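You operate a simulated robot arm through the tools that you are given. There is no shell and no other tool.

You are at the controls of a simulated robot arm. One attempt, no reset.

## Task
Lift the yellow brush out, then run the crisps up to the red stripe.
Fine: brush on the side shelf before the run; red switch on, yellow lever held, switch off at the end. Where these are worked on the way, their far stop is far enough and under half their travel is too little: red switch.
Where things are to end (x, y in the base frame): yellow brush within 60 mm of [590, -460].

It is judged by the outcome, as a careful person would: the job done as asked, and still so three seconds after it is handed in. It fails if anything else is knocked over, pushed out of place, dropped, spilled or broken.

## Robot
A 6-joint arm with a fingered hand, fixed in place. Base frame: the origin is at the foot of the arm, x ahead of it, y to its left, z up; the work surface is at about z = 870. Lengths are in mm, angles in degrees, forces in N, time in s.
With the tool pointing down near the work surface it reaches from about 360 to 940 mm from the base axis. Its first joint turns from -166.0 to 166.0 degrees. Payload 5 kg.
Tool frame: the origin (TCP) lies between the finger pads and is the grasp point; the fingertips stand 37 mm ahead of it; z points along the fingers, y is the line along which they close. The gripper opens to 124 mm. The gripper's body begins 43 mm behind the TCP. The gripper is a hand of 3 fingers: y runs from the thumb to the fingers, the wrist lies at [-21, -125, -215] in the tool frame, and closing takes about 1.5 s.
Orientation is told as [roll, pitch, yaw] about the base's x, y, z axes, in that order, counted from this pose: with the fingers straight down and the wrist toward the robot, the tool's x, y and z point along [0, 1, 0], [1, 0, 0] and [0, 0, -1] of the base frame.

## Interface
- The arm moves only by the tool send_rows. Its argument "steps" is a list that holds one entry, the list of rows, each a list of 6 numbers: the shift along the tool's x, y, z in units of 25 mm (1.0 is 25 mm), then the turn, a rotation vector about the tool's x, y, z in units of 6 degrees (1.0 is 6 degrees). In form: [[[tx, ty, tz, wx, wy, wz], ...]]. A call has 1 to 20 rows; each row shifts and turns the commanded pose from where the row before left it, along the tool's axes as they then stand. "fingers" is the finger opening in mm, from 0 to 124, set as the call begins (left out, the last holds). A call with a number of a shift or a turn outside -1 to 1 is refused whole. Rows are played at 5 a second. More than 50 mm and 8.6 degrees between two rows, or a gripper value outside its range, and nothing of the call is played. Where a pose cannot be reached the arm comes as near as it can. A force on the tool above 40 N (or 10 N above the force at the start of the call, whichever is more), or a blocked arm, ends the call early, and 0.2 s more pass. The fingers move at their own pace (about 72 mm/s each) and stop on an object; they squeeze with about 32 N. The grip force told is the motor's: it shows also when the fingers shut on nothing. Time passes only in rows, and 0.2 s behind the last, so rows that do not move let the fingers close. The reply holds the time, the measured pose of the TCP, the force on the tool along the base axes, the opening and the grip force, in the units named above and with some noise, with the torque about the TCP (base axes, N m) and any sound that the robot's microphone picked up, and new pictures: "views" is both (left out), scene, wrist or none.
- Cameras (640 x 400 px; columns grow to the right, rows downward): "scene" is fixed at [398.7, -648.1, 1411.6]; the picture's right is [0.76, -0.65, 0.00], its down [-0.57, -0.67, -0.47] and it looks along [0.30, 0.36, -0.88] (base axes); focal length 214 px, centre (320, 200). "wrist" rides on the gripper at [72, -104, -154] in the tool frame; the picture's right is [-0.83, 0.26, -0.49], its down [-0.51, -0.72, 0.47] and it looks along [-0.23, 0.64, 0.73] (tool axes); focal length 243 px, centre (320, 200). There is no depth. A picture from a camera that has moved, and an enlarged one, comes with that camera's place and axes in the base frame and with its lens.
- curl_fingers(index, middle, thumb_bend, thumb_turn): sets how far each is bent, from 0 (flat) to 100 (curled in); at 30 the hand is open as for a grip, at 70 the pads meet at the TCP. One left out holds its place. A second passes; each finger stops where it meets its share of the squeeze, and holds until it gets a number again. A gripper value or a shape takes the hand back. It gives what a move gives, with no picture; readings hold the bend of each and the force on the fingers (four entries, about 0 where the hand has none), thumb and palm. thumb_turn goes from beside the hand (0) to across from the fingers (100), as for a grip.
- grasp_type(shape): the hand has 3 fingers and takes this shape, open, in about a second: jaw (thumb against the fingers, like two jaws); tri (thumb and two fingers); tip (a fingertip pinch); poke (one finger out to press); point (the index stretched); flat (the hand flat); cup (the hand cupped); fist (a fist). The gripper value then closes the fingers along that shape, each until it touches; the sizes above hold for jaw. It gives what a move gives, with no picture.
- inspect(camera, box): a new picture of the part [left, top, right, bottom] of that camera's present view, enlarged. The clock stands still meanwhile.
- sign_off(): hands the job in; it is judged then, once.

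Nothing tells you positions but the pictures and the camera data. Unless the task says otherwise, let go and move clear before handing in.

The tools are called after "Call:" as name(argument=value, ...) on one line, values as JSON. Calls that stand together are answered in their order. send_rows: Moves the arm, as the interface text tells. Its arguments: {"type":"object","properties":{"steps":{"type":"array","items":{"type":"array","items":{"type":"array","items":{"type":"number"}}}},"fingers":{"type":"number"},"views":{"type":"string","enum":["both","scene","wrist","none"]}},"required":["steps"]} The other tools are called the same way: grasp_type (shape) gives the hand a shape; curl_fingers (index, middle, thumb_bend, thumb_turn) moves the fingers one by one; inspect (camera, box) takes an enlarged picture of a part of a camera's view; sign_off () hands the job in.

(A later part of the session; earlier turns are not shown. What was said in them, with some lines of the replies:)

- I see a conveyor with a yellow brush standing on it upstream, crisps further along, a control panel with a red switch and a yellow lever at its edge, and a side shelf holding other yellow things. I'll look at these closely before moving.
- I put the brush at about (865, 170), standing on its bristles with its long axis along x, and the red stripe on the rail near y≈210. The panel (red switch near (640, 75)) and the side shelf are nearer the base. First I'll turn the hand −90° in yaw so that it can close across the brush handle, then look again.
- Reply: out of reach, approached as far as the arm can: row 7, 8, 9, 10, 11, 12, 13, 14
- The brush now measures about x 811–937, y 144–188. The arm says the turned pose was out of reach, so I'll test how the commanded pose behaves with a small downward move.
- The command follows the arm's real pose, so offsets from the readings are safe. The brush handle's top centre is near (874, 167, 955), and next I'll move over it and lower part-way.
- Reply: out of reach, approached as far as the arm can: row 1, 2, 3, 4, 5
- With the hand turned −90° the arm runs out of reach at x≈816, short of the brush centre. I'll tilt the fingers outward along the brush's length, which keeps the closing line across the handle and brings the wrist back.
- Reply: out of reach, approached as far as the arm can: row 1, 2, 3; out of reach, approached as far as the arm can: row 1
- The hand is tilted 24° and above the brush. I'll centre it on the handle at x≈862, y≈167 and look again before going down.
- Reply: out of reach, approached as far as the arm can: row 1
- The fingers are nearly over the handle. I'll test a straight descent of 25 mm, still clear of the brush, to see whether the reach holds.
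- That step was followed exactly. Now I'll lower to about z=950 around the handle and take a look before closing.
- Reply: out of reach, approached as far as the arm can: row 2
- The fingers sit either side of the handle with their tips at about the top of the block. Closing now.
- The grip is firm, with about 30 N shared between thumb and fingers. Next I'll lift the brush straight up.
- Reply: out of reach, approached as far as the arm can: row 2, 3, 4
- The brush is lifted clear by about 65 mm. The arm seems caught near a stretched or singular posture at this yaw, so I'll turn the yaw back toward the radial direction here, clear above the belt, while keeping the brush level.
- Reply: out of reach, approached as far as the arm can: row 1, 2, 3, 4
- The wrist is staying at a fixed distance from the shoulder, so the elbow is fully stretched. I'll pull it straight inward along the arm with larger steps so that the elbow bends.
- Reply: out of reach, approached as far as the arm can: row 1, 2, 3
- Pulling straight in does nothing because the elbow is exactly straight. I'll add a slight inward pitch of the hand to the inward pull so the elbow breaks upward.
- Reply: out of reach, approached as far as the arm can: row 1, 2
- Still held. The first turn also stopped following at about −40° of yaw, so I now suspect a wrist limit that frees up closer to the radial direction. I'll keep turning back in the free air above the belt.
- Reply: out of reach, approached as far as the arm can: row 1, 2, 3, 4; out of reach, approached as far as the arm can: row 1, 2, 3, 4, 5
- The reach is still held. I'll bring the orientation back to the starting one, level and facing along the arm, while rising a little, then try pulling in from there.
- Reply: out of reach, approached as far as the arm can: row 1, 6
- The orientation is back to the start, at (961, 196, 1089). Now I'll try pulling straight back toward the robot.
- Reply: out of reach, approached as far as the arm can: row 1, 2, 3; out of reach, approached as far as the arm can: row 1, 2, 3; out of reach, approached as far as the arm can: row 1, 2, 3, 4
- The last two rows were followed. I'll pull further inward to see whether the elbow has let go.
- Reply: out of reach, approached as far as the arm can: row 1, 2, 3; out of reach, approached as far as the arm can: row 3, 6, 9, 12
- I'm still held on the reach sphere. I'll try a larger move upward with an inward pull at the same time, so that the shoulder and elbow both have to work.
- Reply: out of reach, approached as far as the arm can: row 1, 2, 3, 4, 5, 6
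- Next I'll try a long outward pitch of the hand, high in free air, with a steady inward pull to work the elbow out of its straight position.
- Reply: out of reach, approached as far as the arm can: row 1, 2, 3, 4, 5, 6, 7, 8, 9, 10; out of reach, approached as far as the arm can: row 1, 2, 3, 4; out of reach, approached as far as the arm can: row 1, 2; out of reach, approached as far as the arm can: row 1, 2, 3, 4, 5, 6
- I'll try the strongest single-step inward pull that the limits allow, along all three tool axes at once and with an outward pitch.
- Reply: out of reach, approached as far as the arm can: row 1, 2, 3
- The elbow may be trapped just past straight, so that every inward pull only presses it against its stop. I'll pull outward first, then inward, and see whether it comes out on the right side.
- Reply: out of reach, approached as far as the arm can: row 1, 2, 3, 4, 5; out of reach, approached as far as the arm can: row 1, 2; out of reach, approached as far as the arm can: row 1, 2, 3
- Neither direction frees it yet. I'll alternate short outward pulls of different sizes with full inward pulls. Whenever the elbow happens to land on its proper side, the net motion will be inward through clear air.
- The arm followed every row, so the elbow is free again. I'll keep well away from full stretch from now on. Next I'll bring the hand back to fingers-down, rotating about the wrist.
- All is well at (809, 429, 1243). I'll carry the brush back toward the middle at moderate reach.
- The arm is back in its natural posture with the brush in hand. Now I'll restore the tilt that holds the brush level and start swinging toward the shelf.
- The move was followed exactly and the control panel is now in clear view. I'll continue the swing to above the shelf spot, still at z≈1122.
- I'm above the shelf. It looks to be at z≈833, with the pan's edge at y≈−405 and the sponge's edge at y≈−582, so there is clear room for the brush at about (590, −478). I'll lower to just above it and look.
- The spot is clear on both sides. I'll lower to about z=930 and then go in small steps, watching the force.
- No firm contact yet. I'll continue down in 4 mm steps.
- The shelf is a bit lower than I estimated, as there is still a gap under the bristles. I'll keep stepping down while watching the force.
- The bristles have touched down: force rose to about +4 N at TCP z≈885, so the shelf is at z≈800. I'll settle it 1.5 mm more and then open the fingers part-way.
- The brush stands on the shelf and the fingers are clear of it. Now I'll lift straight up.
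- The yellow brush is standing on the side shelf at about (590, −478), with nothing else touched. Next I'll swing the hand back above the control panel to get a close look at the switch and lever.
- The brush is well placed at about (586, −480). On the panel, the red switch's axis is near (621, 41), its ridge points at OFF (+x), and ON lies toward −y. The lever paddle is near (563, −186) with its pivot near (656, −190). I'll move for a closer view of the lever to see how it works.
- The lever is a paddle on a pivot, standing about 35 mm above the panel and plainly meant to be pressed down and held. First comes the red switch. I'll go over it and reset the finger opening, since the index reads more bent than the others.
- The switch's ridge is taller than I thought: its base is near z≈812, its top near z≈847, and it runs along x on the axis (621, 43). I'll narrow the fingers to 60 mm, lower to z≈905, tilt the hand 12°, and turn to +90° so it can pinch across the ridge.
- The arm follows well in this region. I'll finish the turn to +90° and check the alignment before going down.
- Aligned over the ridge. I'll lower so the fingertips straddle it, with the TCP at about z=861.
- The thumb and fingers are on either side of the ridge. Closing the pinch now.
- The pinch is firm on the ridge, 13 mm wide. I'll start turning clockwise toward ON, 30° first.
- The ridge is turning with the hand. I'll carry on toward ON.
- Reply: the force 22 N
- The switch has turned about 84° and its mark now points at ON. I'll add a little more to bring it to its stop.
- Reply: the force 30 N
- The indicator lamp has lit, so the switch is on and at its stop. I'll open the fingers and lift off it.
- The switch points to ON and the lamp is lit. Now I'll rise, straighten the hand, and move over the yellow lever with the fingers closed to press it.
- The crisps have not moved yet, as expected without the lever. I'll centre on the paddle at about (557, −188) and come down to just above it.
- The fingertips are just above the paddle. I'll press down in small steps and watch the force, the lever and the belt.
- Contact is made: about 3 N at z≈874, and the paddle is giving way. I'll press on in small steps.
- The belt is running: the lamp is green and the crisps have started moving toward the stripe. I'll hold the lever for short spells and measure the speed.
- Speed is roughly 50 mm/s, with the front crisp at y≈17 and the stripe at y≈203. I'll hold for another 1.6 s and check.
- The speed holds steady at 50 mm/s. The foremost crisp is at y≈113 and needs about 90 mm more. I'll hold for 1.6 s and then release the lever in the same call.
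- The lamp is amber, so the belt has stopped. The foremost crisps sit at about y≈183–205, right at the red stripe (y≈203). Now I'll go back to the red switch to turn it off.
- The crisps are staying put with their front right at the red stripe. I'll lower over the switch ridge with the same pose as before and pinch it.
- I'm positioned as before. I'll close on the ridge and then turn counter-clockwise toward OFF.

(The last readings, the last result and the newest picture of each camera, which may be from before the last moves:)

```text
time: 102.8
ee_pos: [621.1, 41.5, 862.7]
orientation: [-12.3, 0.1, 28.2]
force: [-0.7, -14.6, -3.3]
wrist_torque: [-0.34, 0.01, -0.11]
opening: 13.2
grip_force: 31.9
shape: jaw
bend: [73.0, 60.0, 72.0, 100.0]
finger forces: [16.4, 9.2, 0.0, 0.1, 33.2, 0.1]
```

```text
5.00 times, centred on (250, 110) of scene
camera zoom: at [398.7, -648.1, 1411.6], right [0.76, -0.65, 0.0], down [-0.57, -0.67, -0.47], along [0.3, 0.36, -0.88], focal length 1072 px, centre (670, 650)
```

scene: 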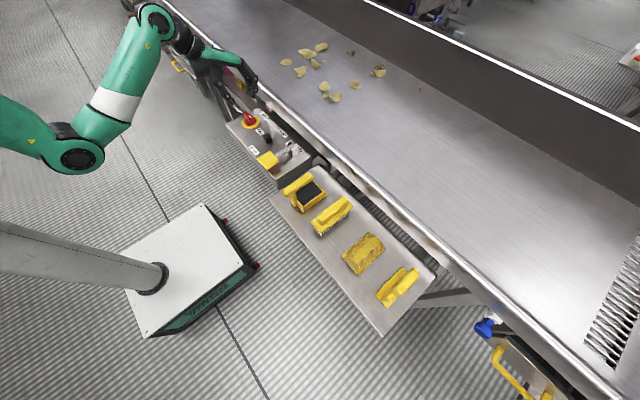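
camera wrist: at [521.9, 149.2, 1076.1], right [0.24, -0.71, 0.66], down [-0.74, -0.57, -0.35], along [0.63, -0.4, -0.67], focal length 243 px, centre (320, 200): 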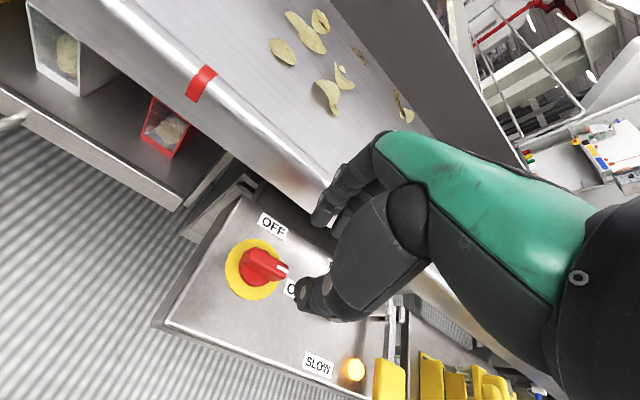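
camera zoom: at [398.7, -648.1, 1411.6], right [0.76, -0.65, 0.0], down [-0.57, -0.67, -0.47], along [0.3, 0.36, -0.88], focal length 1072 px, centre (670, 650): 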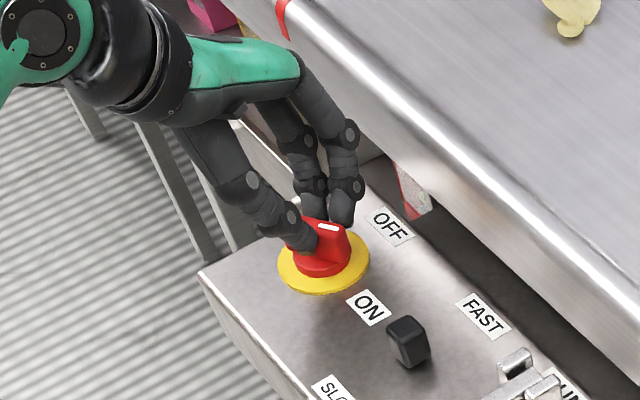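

Call:
send_rows(steps=[[[-0.07, -0.038, 0.015, -0.208, 0, -0.978], [0, 0, 0, -0.208, 0, -0.978], [0, 0, 0, -0.208, 0, -0.978], [0, 0, 0, -0.208, 0, -0.978], [0, 0, 0, -0.208, 0, -0.978]]], views="none")

Call:
send_rows(steps=[[[0, 0, 0, -0.208, 0, -0.978], [0, 0, 0, -0.208, 0, -0.978], [0, 0, 0, -0.208, 0, -0.978], [0, 0, 0, -0.208, 0, -0.978]]], views="wrist")

Call:
inspect(camera="scene", box=[200, 70, 300, 150])

Call:
inspect(camera="wrist", box=[220, 170, 400, 340])

```text
time: 104.0
ee_pos: [621.0, 39.7, 863.6]
orientation: [-12.2, 0.3, 58.3]
force: [-0.4, -12.5, -1.9]
wrist_torque: [-0.34, 0.0, -0.06]
opening: 12.9
grip_force: 32.1
shape: jaw
bend: [73.0, 61.0, 72.0, 100.0]
finger forces: [15.6, 8.1, 0.1, 0.1, 34.9, 0.1]
```

```text
time: 105.0
ee_pos: [620.8, 39.6, 862.8]
orientation: [-12.0, 0.3, 82.2]
force: [4.5, -15.2, -7.8]
wrist_torque: [-0.42, -0.1, -0.06]
opening: 12.6
grip_force: 32.3
shape: jaw
bend: [73.0, 61.0, 71.0, 100.0]
finger forces: [12.4, 7.4, 0.0, 0.1, 35.7, 0.0]
camera wrist: at [506.0, -48.8, 999.2], right [0.74, 0.17, 0.65], down [0.49, -0.8, -0.35], along [0.46, 0.58, -0.67], focal length 243 px, centre (320, 200)
```

wrist: 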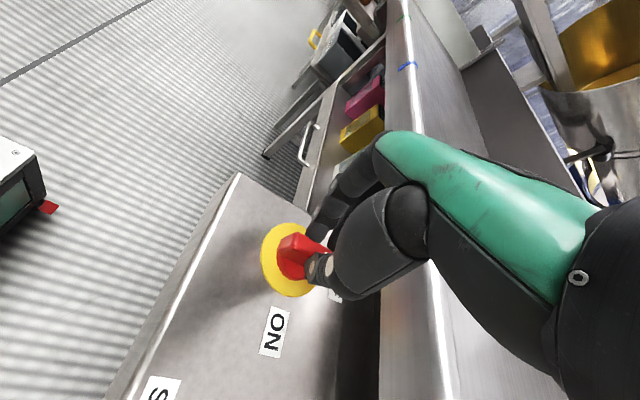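

```text
5.00 times, centred on (250, 110) of scene
camera zoom: at [398.7, -648.1, 1411.6], right [0.76, -0.65, 0.0], down [-0.57, -0.67, -0.47], along [0.3, 0.36, -0.88], focal length 1072 px, centre (670, 650)
```

zoom: 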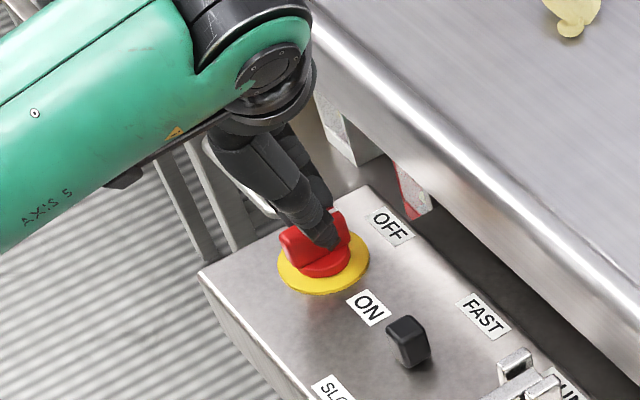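

```text
2.35 times, centred on (310, 255) of wrist
camera zoom: at [506.0, -48.8, 999.2], right [0.74, 0.17, 0.65], down [0.49, -0.8, -0.35], along [0.46, 0.58, -0.67], focal length 571 px, centre (344, 71)
```

zoom: 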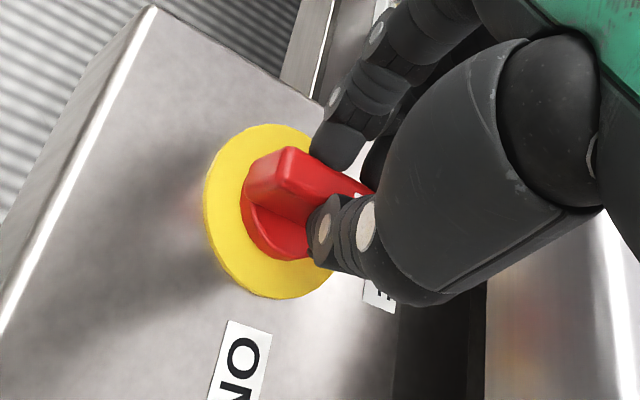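

Nearly there. I'll turn the last few degrees up to the OFF stop.

Call:
send_rows(steps=[[[0, 0, 0, -0.104, 0, -0.489], [0, 0, 0, -0.104, 0, -0.489], [0, 0, 0, -0.073, 0, -0.342], [0, 0, 0, 0, 0, 0]]], views="none")

Call:
inspect(camera="wrist", box=[220, 170, 400, 340])

Call:
inspect(camera="scene", box=[200, 90, 300, 170])

```text
time: 106.0
ee_pos: [622.1, 39.9, 863.9]
orientation: [-12.0, 0.3, 90.3]
force: [8.0, -14.2, -3.8]
wrist_torque: [-0.44, -0.27, -0.26]
opening: 12.2
grip_force: 32.2
shape: jaw
bend: [73.0, 62.0, 71.0, 100.0]
finger forces: [16.4, 5.2, 0.1, 0.0, 36.4, 0.0]
```

```text
2.35 times, centred on (310, 255) of wrist
camera zoom: at [520.2, -64.9, 999.5], right [0.71, 0.27, 0.65], down [0.6, -0.72, -0.35], along [0.38, 0.64, -0.67], focal length 571 px, centre (344, 71)
```

zoom: 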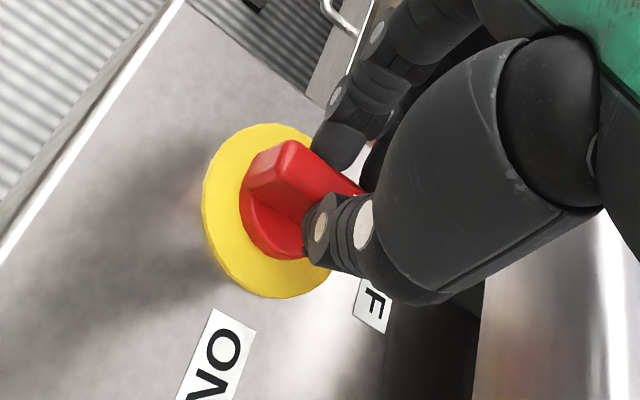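

```text
5.00 times, centred on (250, 130) of scene
camera zoom: at [398.7, -648.1, 1411.6], right [0.76, -0.65, 0.0], down [-0.57, -0.67, -0.47], along [0.3, 0.36, -0.88], focal length 1072 px, centre (670, 550)
```

zoom: 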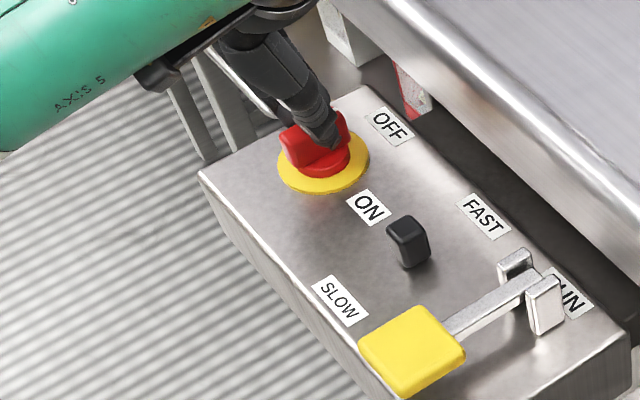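

Call:
send_rows(steps=[[[0, 0, 0, -0.073, 0, -0.342], [0, 0, 0, -0.073, 0, -0.342], [0, 0, 0, 0, 0, 0]]], views="none")

Call:
send_rows(steps=[[[0, 0, 0, 0, 0, 0], [0, 0, 0, 0, 0, 0], [0, 0, 0, 0, 0, 0], [0, 0, 0, 0, 0, 0]]], fingers=60, views="none")

Call:
inspect(camera="wrist", box=[220, 170, 400, 340])

Call:
inspect(camera="scene", box=[200, 90, 300, 170])

```text
time: 106.8
ee_pos: [621.6, 38.9, 863.4]
orientation: [-11.9, 0.3, 94.3]
force: [13.4, -14.8, -1.9]
wrist_torque: [-0.44, -0.44, -0.33]
opening: 11.8
grip_force: 32.2
shape: jaw
bend: [73.0, 63.0, 71.0, 100.0]
finger forces: [16.9, 4.3, 0.0, 0.0, 37.0, 0.1]
```

```text
time: 107.8
ee_pos: [621.1, 40.3, 862.9]
orientation: [-11.9, 0.3, 94.5]
force: [-0.4, -0.1, -0.3]
wrist_torque: [0.03, -0.03, -0.03]
opening: 59.4
grip_force: 0.0
shape: jaw
bend: [74.0, 46.0, 70.0, 100.0]
finger forces: [0.0, 0.0, 0.1, 0.1, 0.0, 0.0]
```

```text
2.35 times, centred on (310, 255) of wrist
camera zoom: at [527.2, -71.6, 999.7], right [0.69, 0.32, 0.65], down [0.65, -0.68, -0.35], along [0.33, 0.66, -0.67], focal length 571 px, centre (344, 71)
```

zoom: 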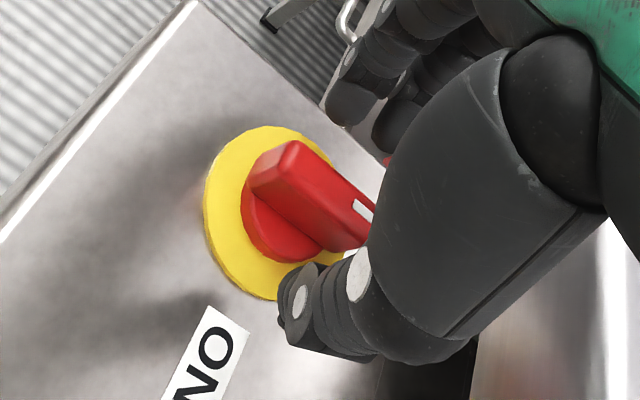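

```text
5.00 times, centred on (250, 130) of scene
camera zoom: at [398.7, -648.1, 1411.6], right [0.76, -0.65, 0.0], down [-0.57, -0.67, -0.47], along [0.3, 0.36, -0.88], focal length 1072 px, centre (670, 550)
```

zoom: 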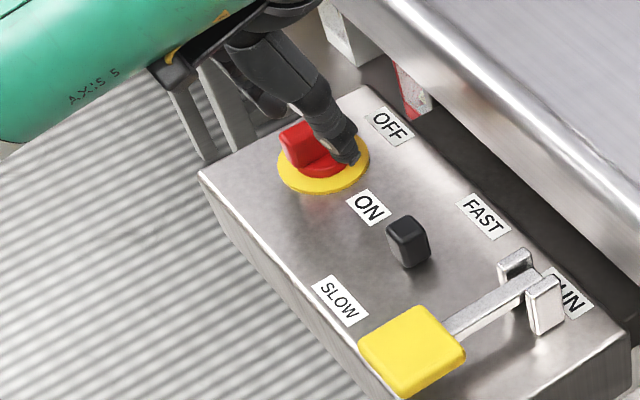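

The fingers have let go. I'll lift clear, turn the hand back and check that the lamp is off.

Call:
send_rows(steps=[[[-0.126, 0, -0.587, 0, 0, 0], [-0.126, 0, -0.587, 0, 0, 0], [-0.126, 0, -0.587, 0, 0, 0], [0, 0, 0, 0.208, 0, 0.978], [0, 0, 0, 0.208, 0, 0.978], [0, 0, 0, 0.208, 0, 0.978], [0, 0, 0, 0.208, 0, 0.978], [0, 0, 0, 0.208, 0, 0.978], [0, 0, 0, 0.208, 0, 0.978], [0, 0, 0, 0.208, 0, 0.978], [0, 0, 0, 0.208, 0, 0.978], [-0.1, 0, -0.5, 0.208, 0, 0.978], [-0.1, 0, -0.5, 0.208, 0, 0.978], [-0.1, 0, -0.5, 0.208, 0, 0.978], [-0.1, 0, -0.5, 0.208, 0, 0.978], [-0.1, 0, -0.5, 0.208, 0, 0.978], [-0.1, 0, -0.5, 0.208, 0, 0.978], [-0.1, 0, -0.5, 0.208, 0, 0.978]]], views="both")

Call:
inspect(camera="wrist", box=[120, 180, 400, 400])

Call:
inspect(camera="scene", box=[220, 30, 420, 150])

```text
time: 111.6
ee_pos: [619.9, 41.8, 997.9]
orientation: [-12.4, 0.1, 4.3]
force: [0.7, -0.8, 0.1]
wrist_torque: [-0.01, 0.02, -0.03]
opening: 59.6
grip_force: 0.1
shape: jaw
bend: [74.0, 46.0, 70.0, 100.0]
finger forces: [0.1, 0.0, 0.0, 0.1, 0.0, 0.1]
camera wrist: at [509.0, 137.2, 1133.1], right [0.32, -0.68, 0.66], down [-0.68, -0.65, -0.35], along [0.67, -0.33, -0.67], focal length 243 px, centre (320, 200)
```

scene: 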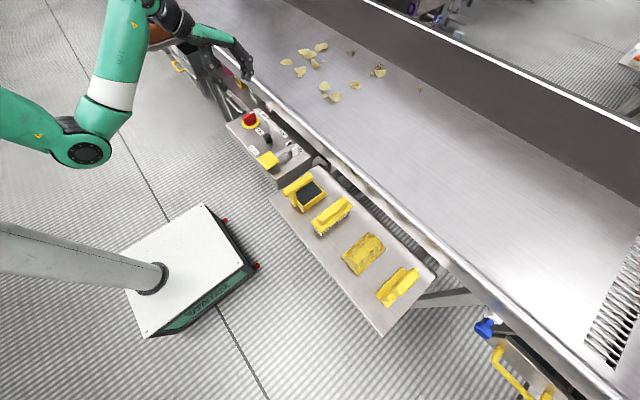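
wrist: 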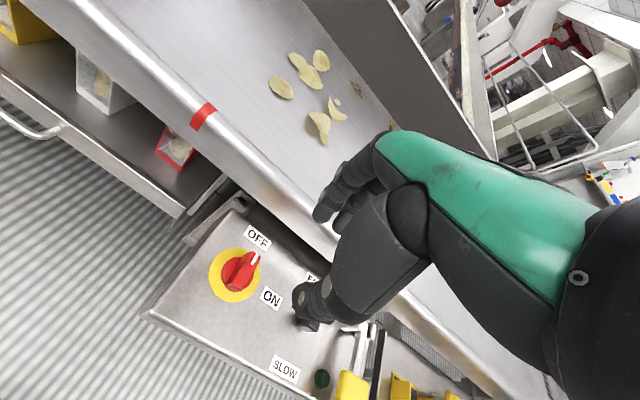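

```text
1.82 times, centred on (260, 290) of wrist
camera zoom: at [509.0, 137.2, 1133.1], right [0.32, -0.68, 0.66], down [-0.68, -0.65, -0.35], along [0.67, -0.33, -0.67], focal length 441 px, centre (429, 36)
```

zoom: 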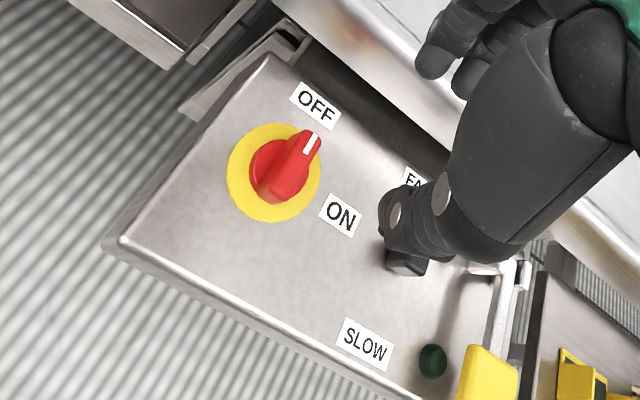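

```text
3.20 times, centred on (320, 90) of scene
camera zoom: at [398.7, -648.1, 1411.6], right [0.76, -0.65, 0.0], down [-0.57, -0.67, -0.47], along [0.3, 0.36, -0.88], focal length 686 px, centre (320, 552)
```

zoom: 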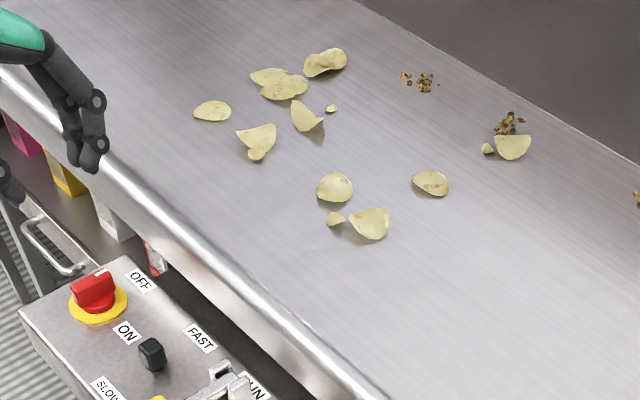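

The lamp is dark, the switch points to OFF, the crisps' front rests at the red stripe and the brush stands on the shelf. I'll raise the hand clear and take a last look.

Call:
send_rows(steps=[[[0, 0, -0.8, 0, 1, 0], [0, 0, -0.8, 0, 1, 0], [0, 0, 0, 0, 0, 0], [0, 0, 0, 0, 0, 0]]], views="both")

Call:
inspect(camera="scene", box=[220, 30, 420, 150])

Call:
inspect(camera="scene", box=[260, 150, 440, 330])

```text
time: 112.6
ee_pos: [618.4, 47.2, 1036.9]
orientation: [-0.3, 0.1, 4.4]
force: [-0.1, 0.3, -0.2]
wrist_torque: [0.02, 0.03, -0.02]
opening: 59.8
grip_force: 0.1
shape: jaw
bend: [74.0, 46.0, 70.0, 100.0]
finger forces: [0.0, 0.0, 0.0, 0.0, 0.0, 0.0]
camera wrist: at [510.5, 112.3, 1190.8], right [0.33, -0.8, 0.5], down [-0.68, -0.56, -0.47], along [0.66, -0.19, -0.73], focal length 243 px, centre (320, 200)
```

scene: 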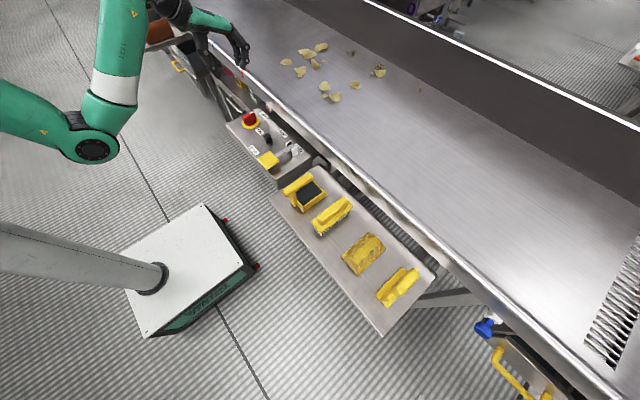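
wrist: 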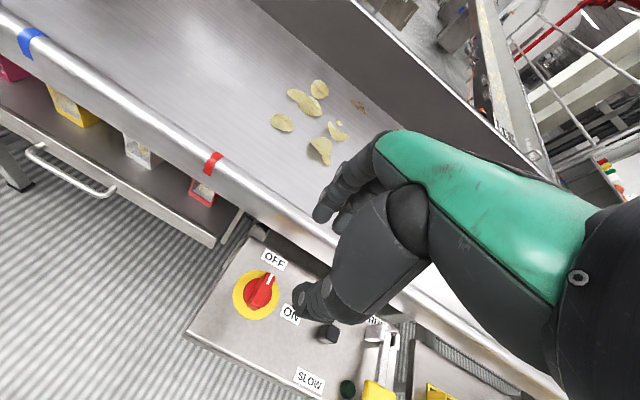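

```text
3.20 times, centred on (320, 90) of scene
camera zoom: at [398.7, -648.1, 1411.6], right [0.76, -0.65, 0.0], down [-0.57, -0.67, -0.47], along [0.3, 0.36, -0.88], focal length 686 px, centre (320, 552)
```

zoom: 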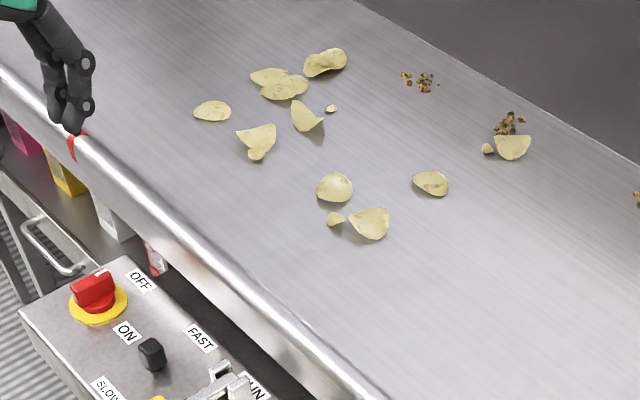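

```text
2.22 times, centred on (350, 240) of scene
camera zoom: at [398.7, -648.1, 1411.6], right [0.76, -0.65, 0.0], down [-0.57, -0.67, -0.47], along [0.3, 0.36, -0.88], focal length 477 px, centre (253, 111)
```

zoom: 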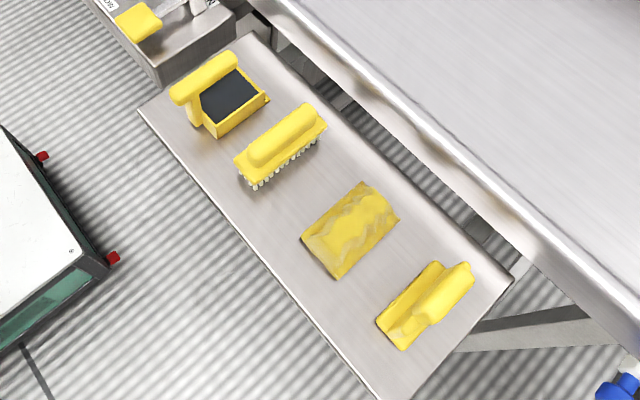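

The brush is standing on the side shelf about 20 mm from the spot given, and nothing else on the shelf has moved. The front of the crisps sits at the red stripe, give or take about 10–15 mm. The switch is off with the lamp dark, the lever has sprung back, and the hand is clear, so I'm handing in.

Call:
sign_off()

```text
The job is handed in.
```

I lifted the yellow brush out, set it on the side shelf, ran the crisps up to the red stripe and handed the job in. No verdict came back.

- **Brush:** it stands upright on its bristles at about (586, −480), roughly 20 mm from the spot given. The pan and sponge beside it look untouched.
- **Crisps:** I took "up to the red stripe" to mean the front of the crisps, not their middle. The foremost crisp's centre is about 10 mm short of the stripe by my camera estimates, and its leading edge is just over it. They had stayed put for the roughly 17 s between the belt stopping and my last look.
- **Controls:** I turned the red switch to its ON stop, held the yellow lever for about 4 s in all, then released it. The switch is back at OFF, the lamp is dark and the lever has sprung back up.
- **Along the way:** after I picked the brush up, the arm got stuck at full stretch for about 20 s. I freed it high over the belt and the brush stayed gripped throughout.

The hand is open and about 200 mm above the panel.
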